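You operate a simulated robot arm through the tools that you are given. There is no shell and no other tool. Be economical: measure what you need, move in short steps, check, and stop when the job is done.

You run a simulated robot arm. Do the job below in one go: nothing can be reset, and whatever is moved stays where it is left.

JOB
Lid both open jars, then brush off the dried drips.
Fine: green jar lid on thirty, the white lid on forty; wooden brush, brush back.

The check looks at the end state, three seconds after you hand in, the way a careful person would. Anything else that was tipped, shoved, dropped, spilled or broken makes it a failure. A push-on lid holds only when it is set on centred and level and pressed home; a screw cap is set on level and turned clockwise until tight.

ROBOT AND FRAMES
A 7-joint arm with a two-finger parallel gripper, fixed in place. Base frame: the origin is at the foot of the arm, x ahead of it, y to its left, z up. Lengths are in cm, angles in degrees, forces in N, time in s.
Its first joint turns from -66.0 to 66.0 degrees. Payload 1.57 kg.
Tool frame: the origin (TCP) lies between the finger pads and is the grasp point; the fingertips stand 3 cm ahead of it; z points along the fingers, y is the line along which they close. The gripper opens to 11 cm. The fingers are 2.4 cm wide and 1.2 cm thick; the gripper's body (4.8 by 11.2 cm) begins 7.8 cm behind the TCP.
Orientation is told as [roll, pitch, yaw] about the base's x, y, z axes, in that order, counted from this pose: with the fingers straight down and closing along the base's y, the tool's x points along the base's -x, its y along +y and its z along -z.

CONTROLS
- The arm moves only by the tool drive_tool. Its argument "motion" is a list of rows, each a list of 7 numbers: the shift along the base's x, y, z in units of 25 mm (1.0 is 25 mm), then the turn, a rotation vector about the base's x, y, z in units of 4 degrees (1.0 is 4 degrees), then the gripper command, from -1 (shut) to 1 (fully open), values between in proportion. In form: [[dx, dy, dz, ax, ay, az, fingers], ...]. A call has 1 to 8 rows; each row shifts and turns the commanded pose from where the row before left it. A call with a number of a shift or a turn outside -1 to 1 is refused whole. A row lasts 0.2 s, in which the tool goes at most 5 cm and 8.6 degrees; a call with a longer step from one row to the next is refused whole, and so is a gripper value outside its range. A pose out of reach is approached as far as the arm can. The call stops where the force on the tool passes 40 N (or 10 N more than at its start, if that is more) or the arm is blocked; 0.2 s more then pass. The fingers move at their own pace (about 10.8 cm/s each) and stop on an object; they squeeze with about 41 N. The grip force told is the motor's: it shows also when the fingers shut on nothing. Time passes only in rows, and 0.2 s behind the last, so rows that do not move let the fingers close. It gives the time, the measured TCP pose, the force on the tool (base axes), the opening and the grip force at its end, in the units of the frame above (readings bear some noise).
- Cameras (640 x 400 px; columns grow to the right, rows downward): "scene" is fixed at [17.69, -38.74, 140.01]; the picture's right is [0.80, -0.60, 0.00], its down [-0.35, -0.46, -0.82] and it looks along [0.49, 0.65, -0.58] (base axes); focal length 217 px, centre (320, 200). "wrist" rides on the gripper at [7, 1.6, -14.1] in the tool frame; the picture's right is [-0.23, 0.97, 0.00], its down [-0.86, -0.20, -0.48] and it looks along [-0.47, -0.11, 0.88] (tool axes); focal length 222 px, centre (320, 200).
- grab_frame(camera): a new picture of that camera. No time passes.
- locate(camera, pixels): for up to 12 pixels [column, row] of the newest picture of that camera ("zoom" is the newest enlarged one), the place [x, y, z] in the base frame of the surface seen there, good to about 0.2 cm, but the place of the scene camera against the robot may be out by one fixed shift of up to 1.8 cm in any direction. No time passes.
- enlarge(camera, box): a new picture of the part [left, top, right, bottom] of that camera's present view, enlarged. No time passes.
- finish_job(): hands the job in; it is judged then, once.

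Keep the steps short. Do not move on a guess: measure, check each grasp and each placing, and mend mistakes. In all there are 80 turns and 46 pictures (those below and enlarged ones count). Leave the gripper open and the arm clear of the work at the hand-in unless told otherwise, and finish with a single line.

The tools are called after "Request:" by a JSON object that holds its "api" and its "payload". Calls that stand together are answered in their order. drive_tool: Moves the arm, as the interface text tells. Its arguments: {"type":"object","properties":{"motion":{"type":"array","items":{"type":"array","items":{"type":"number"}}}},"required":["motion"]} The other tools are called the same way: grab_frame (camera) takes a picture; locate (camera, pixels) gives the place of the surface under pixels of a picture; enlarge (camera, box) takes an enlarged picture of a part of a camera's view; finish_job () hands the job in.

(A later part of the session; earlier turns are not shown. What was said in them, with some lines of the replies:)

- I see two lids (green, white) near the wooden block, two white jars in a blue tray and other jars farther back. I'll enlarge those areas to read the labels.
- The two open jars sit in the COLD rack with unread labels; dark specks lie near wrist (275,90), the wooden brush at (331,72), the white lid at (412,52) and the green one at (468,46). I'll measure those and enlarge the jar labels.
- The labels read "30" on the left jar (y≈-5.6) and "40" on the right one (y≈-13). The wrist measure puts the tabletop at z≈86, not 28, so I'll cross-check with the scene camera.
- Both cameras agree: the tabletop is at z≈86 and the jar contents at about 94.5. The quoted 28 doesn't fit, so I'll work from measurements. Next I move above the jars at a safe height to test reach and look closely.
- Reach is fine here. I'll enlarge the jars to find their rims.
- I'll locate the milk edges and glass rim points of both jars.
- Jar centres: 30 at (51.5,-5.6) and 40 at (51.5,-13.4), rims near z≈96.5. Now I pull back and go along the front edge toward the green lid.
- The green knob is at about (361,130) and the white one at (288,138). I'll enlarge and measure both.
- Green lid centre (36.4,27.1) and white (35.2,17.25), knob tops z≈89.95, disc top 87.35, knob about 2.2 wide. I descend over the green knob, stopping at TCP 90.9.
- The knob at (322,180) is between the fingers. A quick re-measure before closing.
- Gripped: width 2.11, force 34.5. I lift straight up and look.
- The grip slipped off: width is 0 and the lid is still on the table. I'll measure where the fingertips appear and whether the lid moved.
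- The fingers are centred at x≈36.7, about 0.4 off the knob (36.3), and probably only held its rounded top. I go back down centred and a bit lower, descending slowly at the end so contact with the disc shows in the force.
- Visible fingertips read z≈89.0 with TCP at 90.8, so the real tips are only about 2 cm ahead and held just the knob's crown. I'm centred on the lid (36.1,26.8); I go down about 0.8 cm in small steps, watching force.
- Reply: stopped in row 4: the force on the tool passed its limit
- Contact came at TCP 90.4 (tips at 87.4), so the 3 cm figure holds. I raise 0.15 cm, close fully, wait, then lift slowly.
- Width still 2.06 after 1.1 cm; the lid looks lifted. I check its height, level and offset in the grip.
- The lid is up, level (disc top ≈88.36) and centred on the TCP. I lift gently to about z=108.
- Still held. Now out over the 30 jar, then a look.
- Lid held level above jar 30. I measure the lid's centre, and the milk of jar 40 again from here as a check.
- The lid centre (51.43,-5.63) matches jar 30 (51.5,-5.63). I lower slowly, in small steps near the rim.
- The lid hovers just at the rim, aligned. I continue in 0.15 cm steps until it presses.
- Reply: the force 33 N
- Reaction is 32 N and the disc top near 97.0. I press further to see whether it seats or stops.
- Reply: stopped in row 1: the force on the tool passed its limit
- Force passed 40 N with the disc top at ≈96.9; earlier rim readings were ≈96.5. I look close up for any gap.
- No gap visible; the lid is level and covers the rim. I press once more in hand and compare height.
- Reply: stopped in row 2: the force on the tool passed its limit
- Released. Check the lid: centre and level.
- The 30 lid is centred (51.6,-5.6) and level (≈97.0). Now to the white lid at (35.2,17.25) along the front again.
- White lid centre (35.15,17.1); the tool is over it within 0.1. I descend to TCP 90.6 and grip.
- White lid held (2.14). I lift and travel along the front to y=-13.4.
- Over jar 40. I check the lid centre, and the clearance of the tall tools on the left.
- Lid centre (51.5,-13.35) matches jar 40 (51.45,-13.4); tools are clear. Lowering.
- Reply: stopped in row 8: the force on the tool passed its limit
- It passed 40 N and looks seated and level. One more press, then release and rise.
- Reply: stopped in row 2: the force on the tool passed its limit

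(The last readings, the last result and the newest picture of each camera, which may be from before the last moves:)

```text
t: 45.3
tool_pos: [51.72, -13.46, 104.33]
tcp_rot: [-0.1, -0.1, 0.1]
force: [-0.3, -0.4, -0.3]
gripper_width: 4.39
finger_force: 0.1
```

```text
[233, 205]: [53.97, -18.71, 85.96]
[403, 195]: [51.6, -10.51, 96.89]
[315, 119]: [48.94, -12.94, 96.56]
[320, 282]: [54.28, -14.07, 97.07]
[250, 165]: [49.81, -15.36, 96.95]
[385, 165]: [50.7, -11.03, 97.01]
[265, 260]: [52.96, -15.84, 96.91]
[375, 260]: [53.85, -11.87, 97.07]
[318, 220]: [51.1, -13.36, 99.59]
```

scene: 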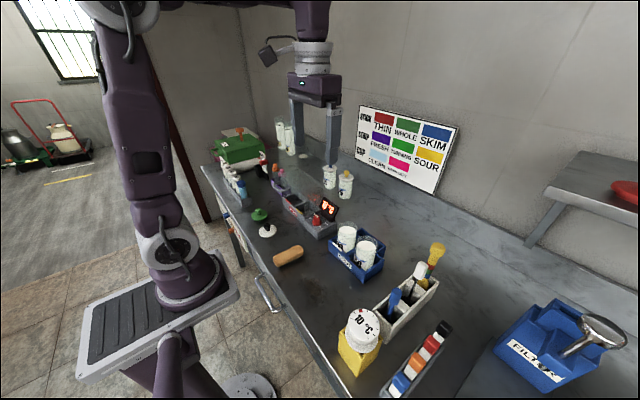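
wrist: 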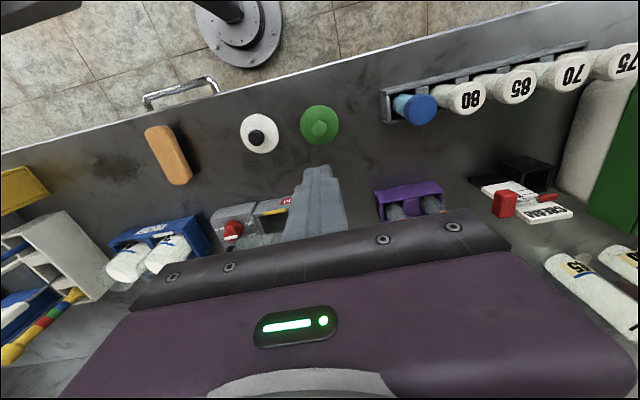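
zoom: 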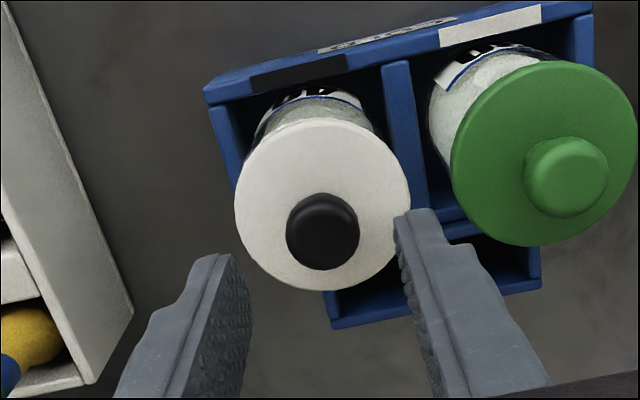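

Both lids are seated alike: disc ≈97.0, knob top 99.6, level and centred. Next the brush near (34.8,1.9): I move above it and look.

Request:
{"api": "drive_tool", "payload": {"motion": [[-0.5, 0, 0.8, 0, 0, 0, -0.2], [-0.9, 0, 0.5, 0, 0, 0, 0], [-0.9, 0.5, 0, 0, 0, 0, 0.3], [-0.9, 0.9, 0, 0, 0, 0, 0.3], [-0.9, 1, 0, 0, 0, 0, 0.3], [-0.9, 1, 0, 0, 0, 0, 0.3], [-0.9, 1, -0.3, 0, 0, 0, 0.3], [-0.86, 1, -0.6, 0, 0, 0, 0.3]]}}

Request:
{"api": "grab_frame", "payload": {"camera": "wrist"}}

```text
t: 47.1
tool_pos: [34.76, 0.02, 105.12]
tcp_rot: [-0.1, -0.1, 0.0]
force: [-0.3, 0.1, 0.1]
gripper_width: 7.16
finger_force: 0.1
```

```text
12 pictures are left
```

wrist: 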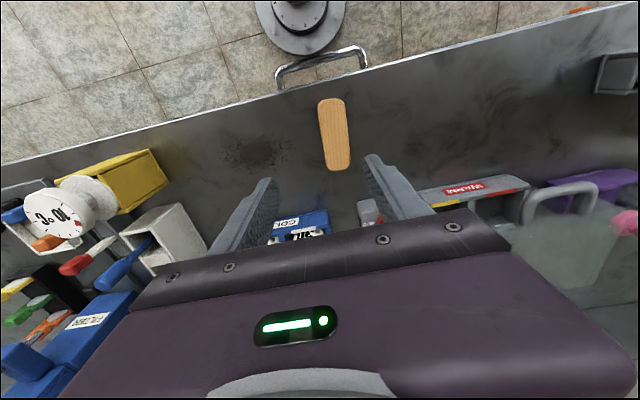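

The brush is at (334,135) and the patch at about (250,150). I measure the brush's outline and the patch's extent.

Request:
{"api": "locate", "payload": {"camera": "wrist", "pixels": [[331, 101], [338, 167], [320, 134], [348, 134], [334, 134], [218, 150], [285, 150], [255, 130], [245, 172], [250, 150], [318, 104], [250, 104]]}}

Request:
{"api": "enlarge", "payload": {"camera": "wrist", "box": [190, 85, 370, 195]}}

```text
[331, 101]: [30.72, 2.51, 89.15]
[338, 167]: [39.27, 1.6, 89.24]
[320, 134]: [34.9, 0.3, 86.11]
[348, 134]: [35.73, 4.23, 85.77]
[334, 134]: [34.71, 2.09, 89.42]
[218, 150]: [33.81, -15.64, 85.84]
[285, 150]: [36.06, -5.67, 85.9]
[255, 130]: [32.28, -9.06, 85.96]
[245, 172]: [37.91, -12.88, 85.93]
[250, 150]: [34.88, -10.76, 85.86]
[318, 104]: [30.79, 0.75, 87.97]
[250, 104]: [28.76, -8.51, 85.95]
```

```text
3.56 times, centred on (280, 140) of wrist
```

zoom: 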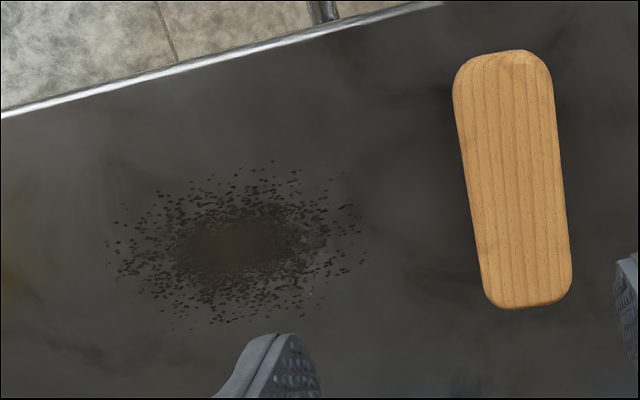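

Request:
{"api": "locate", "payload": {"camera": "zoom", "pixels": [[105, 245], [368, 215], [272, 163], [175, 328], [230, 245], [462, 120], [484, 270], [549, 110], [568, 260], [508, 55], [528, 302], [513, 180]]}}

```text
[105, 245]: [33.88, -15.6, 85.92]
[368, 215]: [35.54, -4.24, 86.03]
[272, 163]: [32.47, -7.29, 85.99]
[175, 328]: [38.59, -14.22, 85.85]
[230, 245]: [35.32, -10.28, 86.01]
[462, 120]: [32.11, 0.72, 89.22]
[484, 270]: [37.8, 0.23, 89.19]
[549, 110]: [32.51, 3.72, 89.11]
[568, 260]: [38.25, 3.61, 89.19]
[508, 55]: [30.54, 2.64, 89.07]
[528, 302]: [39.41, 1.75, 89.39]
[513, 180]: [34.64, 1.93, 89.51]
```

Brush: centre (34.95,2.05), 9 by 3.3 cm, top 89.3, yaw about -3°. Patch: y -15.6 to -4.2, x 32 to 39. I check what lies beyond the patch's right end, then descend on the brush.

Request:
{"api": "locate", "payload": {"camera": "wrist", "pixels": [[155, 152], [166, 183], [125, 212], [110, 190], [60, 212], [85, 185], [180, 205]]}}

Request:
{"api": "drive_tool", "payload": {"motion": [[0.08, 0.4, -0.8, 0, 0, -0.75, 0.3], [0, 0.42, -1, 0, 0, 0, 0.3], [0, 0, -1, 0, 0, 0, 0.2], [0, 0, -1, 0, 0, 0, 0.1], [0, 0, -1, 0, 0, 0, 0], [0, 0, -0.6, 0, 0, 0, 0], [0, 0, -0.3, 0, 0, 0, 0], [0, 0, 0, 0, 0, 0, 0]]}}

Request:
{"api": "enlarge", "payload": {"camera": "wrist", "box": [220, 85, 420, 225]}}

```text
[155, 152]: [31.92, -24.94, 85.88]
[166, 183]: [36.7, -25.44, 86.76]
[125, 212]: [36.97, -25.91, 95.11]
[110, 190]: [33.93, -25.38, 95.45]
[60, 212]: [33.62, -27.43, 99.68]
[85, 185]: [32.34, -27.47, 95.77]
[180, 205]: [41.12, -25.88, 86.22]
```

```text
t: 48.9
tool_pos: [35.13, 2.09, 90.99]
tcp_rot: [-0.1, -0.2, -2.9]
force: [-0.6, 0.1, -0.5]
gripper_width: 5.49
finger_force: 0.0
```

```text
2.86 times, centred on (320, 155) of wrist
```

zoom: 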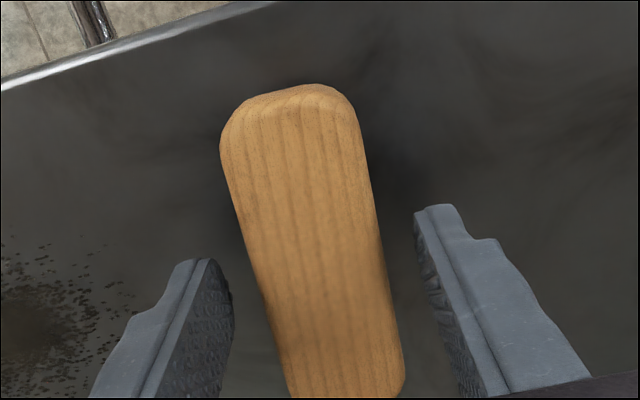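

The brush sits midway between the fingers and obstacles start only at y<-24.9. I go down 0.5 cm and close.

Request:
{"api": "drive_tool", "payload": {"motion": [[0, 0, -0.22, 0, 0, 0, 0], [0, 0, 0, 0, 0, 0, -0.4], [0, 0, 0, 0, 0, 0, -1], [0, 0, 0, 0, 0, 0, -1], [0, 0, 0, 0, 0, 0, -1]]}}

Request:
{"api": "drive_tool", "payload": {"motion": [[0, 0, 0.1, 0, 0, 0, -1], [0, 0, 0.15, 0, 0, 0, -1], [0, 0, 0.2, 0, 0, 0, -1], [0, 0, 0, 0, 0, 0, -1]]}}

Request:
{"api": "enlarge", "payload": {"camera": "scene", "box": [260, 225, 340, 295]}}

```text
t: 50.1
tool_pos: [35.16, 2.08, 90.49]
tcp_rot: [-0.1, -0.2, -2.9]
force: [-0.8, -0.1, -0.3]
gripper_width: 3.5
finger_force: 41.0
```

```text
t: 51.1
tool_pos: [35.1, 2.09, 91.61]
tcp_rot: [-0.1, -0.2, -2.9]
force: [0.5, -0.7, -0.1]
gripper_width: 3.49
finger_force: 40.8
```

```text
5.71 times, centred on (300, 260) of scene
```

zoom: 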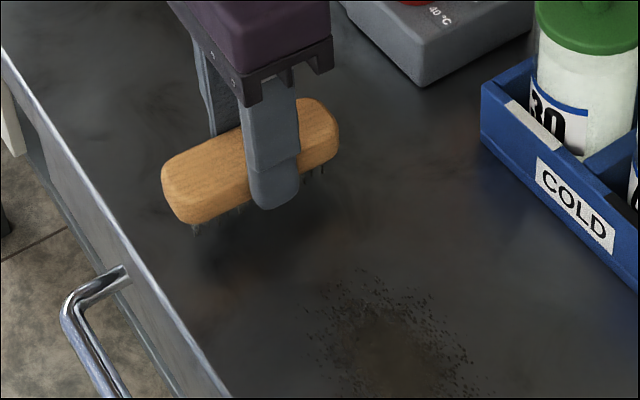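

Brush held firmly (3.5 cm, 41 N), level, with bristles down. It rested at TCP 90.5. I move clear of the patch's left end, lower to about 90.3 and begin sweeping in y.

Request:
{"api": "drive_tool", "payload": {"motion": [[0.1, -0.7, 0, 0, 0, 0, -1], [0, -0.74, 0, 0, 0, 0, -1], [0, 0, -0.25, 0, 0, 0, -1], [0, 0, -0.2, 0, 0, 0, -1], [0, 0, -0.08, 0, 0, 0, -1], [0, -0.3, 0, 0, 0, 0, -1], [0, -0.5, 0, 0, 0, 0, -1]]}}

```text
t: 52.3
tool_pos: [35.32, -1.41, 90.3]
tcp_rot: [-0.2, -0.2, -2.9]
force: [-3.0, 0.3, 17.3]
gripper_width: 3.49
finger_force: 41.2
stopped in row 6: the force on the tool passed its limit (the readings are from after the stop); the commanded pose is now the measured one
```

The bristles are stiff: 17 N at 90.3, so contact is around 90.4. I ease up 0.08 cm and sweep lightly.

Request:
{"api": "drive_tool", "payload": {"motion": [[0, 0, 0.03, 0, 0, 0, -1], [0, -0.3, 0, 0, 0, 0, -1], [0, -0.5, 0, 0, 0, 0, -1], [0, -0.6, 0, 0, 0, 0, -1], [0, -0.6, 0, 0, 0, 0, -1], [0, -0.6, 0, 0, 0, 0, -1], [0, -0.6, 0, 0, 0, 0, -1], [0, -0.6, 0, 0, 0, 0, -1]]}}

```text
t: 54.1
tool_pos: [35.41, -10.85, 90.56]
tcp_rot: [-0.2, -0.2, -2.9]
force: [-0.4, -0.1, 0.0]
gripper_width: 3.49
finger_force: 41.2
```

No contact now (force 0 at 90.56). I lower in fine steps while moving on.

Request:
{"api": "drive_tool", "payload": {"motion": [[0, 0, -0.03, 0, 0, 0, -1], [0, 0, -0.02, 0, 0, 0, -1], [0, 0, 0, 0, 0, 0, -1]]}}

```text
t: 54.9
tool_pos: [35.37, -10.92, 90.33]
tcp_rot: [-0.1, -0.2, -3.0]
force: [-0.7, 0.9, -1.4]
gripper_width: 3.48
finger_force: 41.2
```

Request:
{"api": "drive_tool", "payload": {"motion": [[0, 0, -0.02, 0, 0, 0, -1], [0, 0, -0.02, 0, 0, 0, -1], [0, 0, 0, 0, 0, 0, -1]]}}

```text
t: 55.8
tool_pos: [35.51, -10.9, 90.3]
tcp_rot: [0.0, -0.3, -2.9]
force: [-2.4, 0.8, 12.2]
gripper_width: 3.49
finger_force: 41.5
stopped in row 3: the force on the tool passed its limit (the readings are from after the stop); the commanded pose is now the measured one
```

In contact now at about 12 N. I sweep along at this height toward the right end.

Request:
{"api": "drive_tool", "payload": {"motion": [[0, -0.3, 0.005, 0, 0, 0, -1], [0, -0.5, 0, 0, 0, 0, -1], [0, -0.6, 0, 0, 0, 0, -1], [0, -0.6, 0, 0, 0, 0, -1], [0, -0.4, 0, 0, 0, 0, -1]]}}

Request:
{"api": "drive_tool", "payload": {"motion": [[0, 0.3, 0, 0, 0, 0, -1], [0, 0.6, 0, 0, 0, 0, -1], [0, 0.7, 0, 0, 0, 0, -1], [0, 0.7, 0, 0, 0, 0, -1], [0, 0.7, 0, 0, 0, 0, -1], [0, 0.7, 0, 0, 0, 0, -1], [0, 0.7, 0, 0, 0, 0, -1], [0, 0.7, 0, 0, 0, 0, -1]]}}

Request:
{"api": "enlarge", "payload": {"camera": "scene", "box": [260, 235, 360, 315]}}

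```text
t: 56.9
tool_pos: [35.6, -16.42, 90.39]
tcp_rot: [0.0, -0.4, -3.0]
force: [-3.0, 2.6, 15.2]
gripper_width: 3.46
finger_force: 41.0
stopped in row 5: the force on the tool passed its limit (the readings are from after the stop); the commanded pose is now the measured one
```

```text
t: 58.7
tool_pos: [35.59, -3.61, 90.34]
tcp_rot: [-0.2, -0.5, -2.9]
force: [0.8, -9.9, 22.4]
gripper_width: 3.5
finger_force: 40.8
```

```text
5.00 times, centred on (310, 275) of scene
```

zoom: 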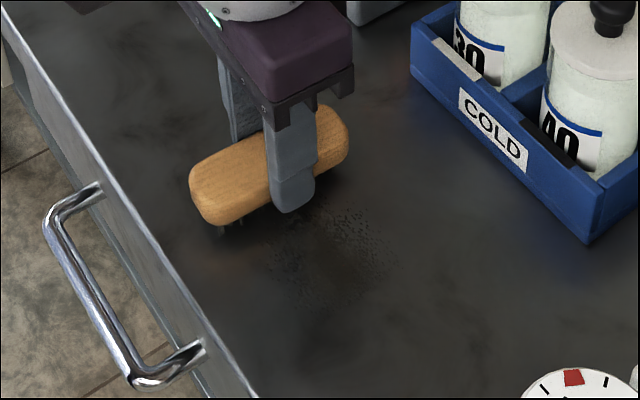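

The patch is fading; contact is good at 22 N. More strokes over the whole patch.

Request:
{"api": "drive_tool", "payload": {"motion": [[0, 0.3, 0, 0, 0, 0, -1], [0, -0.5, 0, 0, 0, 0, -1], [0, -0.8, 0, 0, 0, 0, -1], [0, -0.8, 0, 0, 0, 0, -1], [0, -0.8, 0, 0, 0, 0, -1], [0, -0.8, 0, 0, 0, 0, -1], [0, -0.8, 0, 0, 0, 0, -1], [0, -0.8, 0, 0, 0, 0, -1]]}}

Request:
{"api": "drive_tool", "payload": {"motion": [[0.2, 0.3, 0, 0, 0, 0, -1], [0.2, 0.7, 0, 0, 0, 0, -1], [0, 0.8, 0, 0, 0, 0, -1], [0, 0.8, 0, 0, 0, 0, -1], [0, 0.8, 0, 0, 0, 0, -1], [0, 0.8, 0, 0, 0, 0, -1], [0, 0.6, 0, 0, 0, 0, -1], [0, 0.2, 0, 0, 0, 0, -1]]}}

```text
t: 60.3
tool_pos: [35.7, -13.25, 90.38]
tcp_rot: [0.0, -0.4, -2.8]
force: [-2.5, -2.6, 13.5]
gripper_width: 3.48
finger_force: 41.2
stopped in row 7: the force on the tool passed its limit (the readings are from after the stop); the commanded pose is now the measured one
```

```text
t: 60.7
tool_pos: [36.06, -12.66, 90.34]
tcp_rot: [-0.3, -0.6, -3.0]
force: [-3.4, 0.5, 12.8]
gripper_width: 3.48
finger_force: 40.9
stopped in row 2: the force on the tool passed its limit (the readings are from after the stop); the commanded pose is now the measured one
```

The force limit is tripping, so I raise by a hair (0.03 cm), level the pitch and continue.

Request:
{"api": "drive_tool", "payload": {"motion": [[0, 0, 0.012, 0.03, 0.1, 0, -1], [0, 0.6, 0, 0, 0, 0, -1], [0, 0.7, 0, 0, 0, 0, -1], [0, 0.7, 0, 0, 0, 0, -1], [0, 0.7, 0, 0, 0, 0, -1], [0, 0.7, 0, 0, 0, 0, -1], [0, 0.4, 0, 0, 0, 0, -1]]}}

Request:
{"api": "drive_tool", "payload": {"motion": [[0, -0.4, 0, 0, 0, 0, -1], [0, -0.8, 0, 0, 0, 0, -1], [0, -0.8, 0, 0, 0, 0, -1], [0, -0.8, 0, 0, 0, 0, -1], [0, -0.8, 0, 0, 0, 0, -1], [0, -0.8, 0, 0, 0, 0, -1], [0, -0.6, 0, 0, 0, 0, -1], [0, -0.3, 0, 0, 0, 0, -1]]}}

```text
t: 62.3
tool_pos: [36.0, -3.04, 90.37]
tcp_rot: [-0.1, -0.3, -3.0]
force: [0.1, 0.1, -0.8]
gripper_width: 3.49
finger_force: 41.3
```

```text
t: 64.1
tool_pos: [36.06, -16.51, 90.37]
tcp_rot: [0.0, -0.2, -2.8]
force: [-0.3, -0.2, -0.1]
gripper_width: 3.49
finger_force: 41.0
```

No contact on that pass. Lower by 0.04 cm and sweep back.

Request:
{"api": "drive_tool", "payload": {"motion": [[0, 0, -0.02, 0, 0, 0, -1], [0, 0.4, 0, 0, 0, 0, -1], [0, 0.8, 0, 0, 0, 0, -1], [0, 0.8, 0, 0, 0, 0, -1], [0, 0.8, 0, 0, 0, 0, -1], [0, 0.8, 0, 0, 0, 0, -1], [0, 0.8, 0, 0, 0, 0, -1], [0, 0.8, 0, 0, 0, 0, -1]]}}

Request:
{"api": "enlarge", "payload": {"camera": "scene", "box": [260, 235, 360, 315]}}

```text
t: 65.3
tool_pos: [36.15, -10.43, 90.28]
tcp_rot: [-0.1, -0.4, -3.2]
force: [-1.7, 2.8, 11.8]
gripper_width: 3.47
finger_force: 40.9
stopped in row 5: the force on the tool passed its limit (the readings are from after the stop); the commanded pose is now the measured one
```

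```text
5.00 times, centred on (310, 275) of scene
```

zoom: 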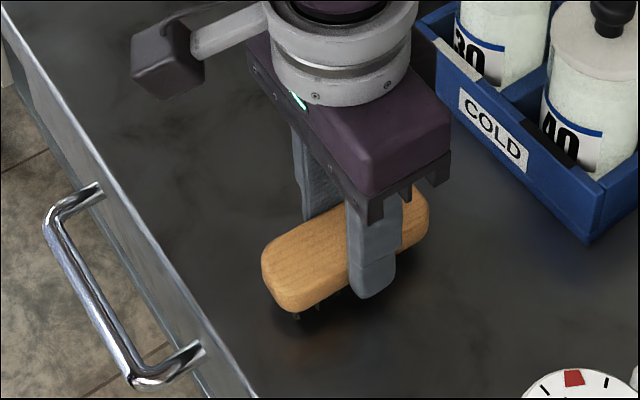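

Specks left of the brush are gone. I finish this stroke and do another full one.

Request:
{"api": "drive_tool", "payload": {"motion": [[0, 0.3, 0.004, 0, 0.05, 0, -1], [0, 0.7, 0, 0, 0, 0, -1], [0, 0.8, 0, 0, 0, 0, -1], [0, 0.8, 0, 0, 0, 0, -1], [-0.2, 0.6, 0, 0, 0, 0, -1], [-0.3, 0, 0, 0, 0, 0, -1]]}}

Request:
{"api": "drive_tool", "payload": {"motion": [[0, -0.4, 0, 0, 0, 0, -1], [0, -0.8, 0, 0, 0, 0, -1], [0, -0.8, 0, 0, 0, 0, -1], [0, -0.8, 0, 0, 0, 0, -1], [0, -0.8, 0, 0, 0, 0, -1], [0, -0.8, 0, 0, 0, 0, -1], [0, -0.6, 0, 0, 0, 0, -1], [0, -0.3, 0, 0, 0, 0, -1]]}}

```text
t: 66.7
tool_pos: [34.88, -2.42, 90.22]
tcp_rot: [-0.2, -0.1, -3.0]
force: [-0.2, 0.5, 0.2]
gripper_width: 3.5
finger_force: 40.8
```

```text
t: 68.6
tool_pos: [35.1, -15.61, 90.18]
tcp_rot: [-0.2, -0.2, -3.2]
force: [-1.6, 4.4, 14.8]
gripper_width: 3.45
finger_force: 40.6
stopped in row 8: the force on the tool passed its limit (the readings are from after the stop); the commanded pose is now the measured one
```

Contact toward the right end. One return stroke with contact, then lift to look.

Request:
{"api": "drive_tool", "payload": {"motion": [[0, -0.3, 0, 0, 0, 0, -1], [0, 0.5, 0, 0, 0, 0, -1], [0, 0.8, 0, 0, 0, 0, -1], [0, 0.8, 0, 0, 0, 0, -1], [0, 0.8, 0, 0, 0, 0, -1], [0, 0.8, 0, 0, 0, 0, -1], [0, 0.8, 0, 0, 0, 0, -1], [0, 0.8, 0, 0, 0, 0, -1]]}}

Request:
{"api": "drive_tool", "payload": {"motion": [[0, 0.3, 0.4, 0, 0, 0, -1], [0, 0.8, 0.4, 0, 0, 0, -1], [0, 0.8, 0, 0, 0, 0, -1]]}}

Request:
{"api": "enlarge", "payload": {"camera": "scene", "box": [260, 235, 360, 315]}}

```text
t: 70.4
tool_pos: [35.0, -3.17, 90.11]
tcp_rot: [-0.3, -0.4, -3.1]
force: [0.2, -7.9, 19.3]
gripper_width: 3.49
finger_force: 41.0
```

```text
t: 71.2
tool_pos: [34.8, 1.62, 92.17]
tcp_rot: [-0.1, -0.3, -3.1]
force: [0.0, -0.1, 0.0]
gripper_width: 3.5
finger_force: 41.5
```

```text
5.00 times, centred on (310, 275) of scene
```

zoom: 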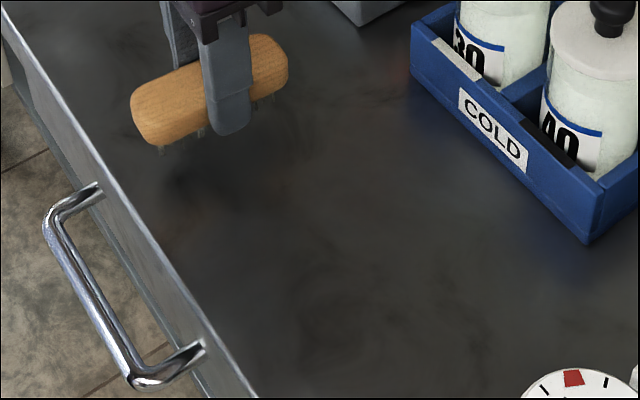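

The patch is completely gone. Now the brush goes back to its place at (35.1,2.08), lowered gently to about 90.3.

Request:
{"api": "drive_tool", "payload": {"motion": [[0.08, 0.18, 0, 0.03, 0.07, 0.04, -1], [0, 0, -0.3, 0, 0, 0, -1], [0, 0, -0.3, 0, 0, 0, -1], [0, 0, -0.1, 0, 0, 0, -1], [0, 0, 0, 0, 0, 0, -1]]}}

```text
t: 72.4
tool_pos: [35.11, 2.01, 90.35]
tcp_rot: [-0.1, 0.1, -2.9]
force: [-0.4, -0.6, 0.3]
gripper_width: 3.46
finger_force: 41.4
```

Request:
{"api": "drive_tool", "payload": {"motion": [[0, 0, -0.03, 0, 0, 0, -1], [0, 0, -0.02, 0, 0, 0, -1], [0, 0, 0, 0, 0, 0, -1]]}}

```text
t: 73.2
tool_pos: [35.26, 2.06, 90.31]
tcp_rot: [-0.1, -0.1, -2.9]
force: [-0.7, -0.2, -0.6]
gripper_width: 3.49
finger_force: 41.0
```

Request:
{"api": "drive_tool", "payload": {"motion": [[0, 0, -0.03, 0, 0, 0, -1], [0, 0, -0.02, 0, 0, 0, -1], [0, 0, 0, 0, 0, 0, -1]]}}

```text
t: 74.0
tool_pos: [35.34, 1.94, 90.17]
tcp_rot: [-0.1, 0.0, -2.9]
force: [-3.3, 0.1, 9.0]
gripper_width: 3.49
finger_force: 41.3
```

The bristles now touch the table (9 N). I open and rise clear.

Request:
{"api": "drive_tool", "payload": {"motion": [[0, 0, 0, 0, 0, 0, -0.2], [0, 0, 0, 0, 0, 0, 0.1], [0, 0, 0, 0, 0, 0, 0.1], [0, 0, 0.5, 0, 0, 0, 0.1], [0, 0, 1, 0, 0, 0, 0.3], [0, 0, 1, 0, 0, 0.7, 1], [0, 0, 1, 0, 0, 0, 1], [0, 0, 1, 0, 0, 0, 1]]}}

Request:
{"api": "drive_tool", "payload": {"motion": [[0, 0, 1, 0, 0, 0, 1], [0, 0, 1, 0, 0, 0, 1], [0, 0, 1, 0, 0, 0, 1], [0, 0, 1, 0, 0, 0, 1], [0, 0, 0, 0, 0, 0, 1]]}}

Request:
{"api": "grab_frame", "payload": {"camera": "wrist"}}

Request:
{"api": "enlarge", "payload": {"camera": "scene", "box": [250, 200, 400, 310]}}

```text
t: 75.8
tool_pos: [35.33, 2.07, 101.34]
tcp_rot: [-0.1, 0.0, -0.2]
force: [0.6, 0.4, 1.2]
gripper_width: 10.99
finger_force: 0.1
```

```text
t: 77.0
tool_pos: [35.14, 2.26, 111.32]
tcp_rot: [-0.3, 0.0, -0.1]
force: [-1.3, 0.1, -0.5]
gripper_width: 11.01
finger_force: 0.0
```

```text
5 pictures are left
```

wrist: 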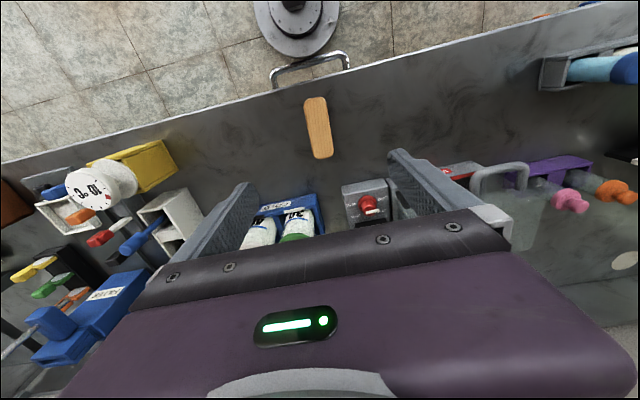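

```text
3.64 times, centred on (325, 255) of scene
```

zoom: 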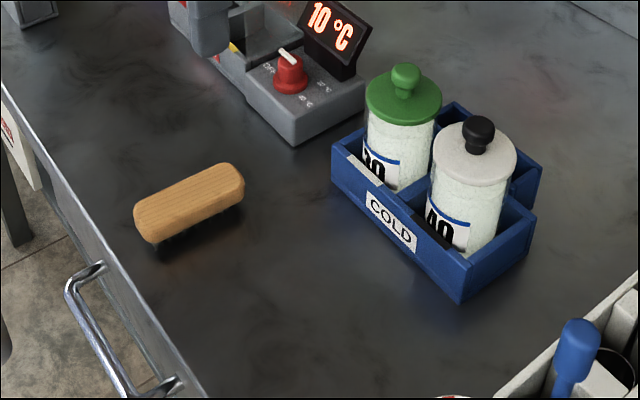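

Lids on, brush back. One close check of the brushed spot and the brush position.

Request:
{"api": "enlarge", "payload": {"camera": "wrist", "box": [190, 80, 350, 180]}}

Request:
{"api": "locate", "payload": {"camera": "wrist", "pixels": [[315, 98], [322, 157], [319, 128]]}}

```text
4.00 times, centred on (270, 130) of wrist
```

zoom: 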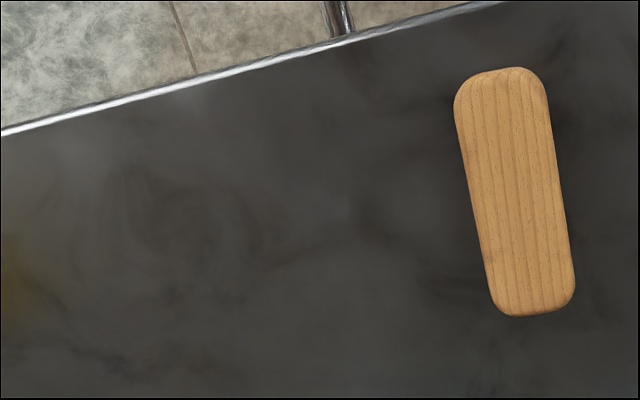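

```text
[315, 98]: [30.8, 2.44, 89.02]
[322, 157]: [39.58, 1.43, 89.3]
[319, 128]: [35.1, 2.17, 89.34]
```

The surface is clean, the brush is back where it was, and the gripper is open and clear. Handing in.

Request:
{"api": "finish_job", "payload": {}}

```text
The job is handed in.
```

The green lid is pressed onto jar 30 and the white lid onto jar 40, the dried drips are brushed off, and the wooden brush is back in its place.
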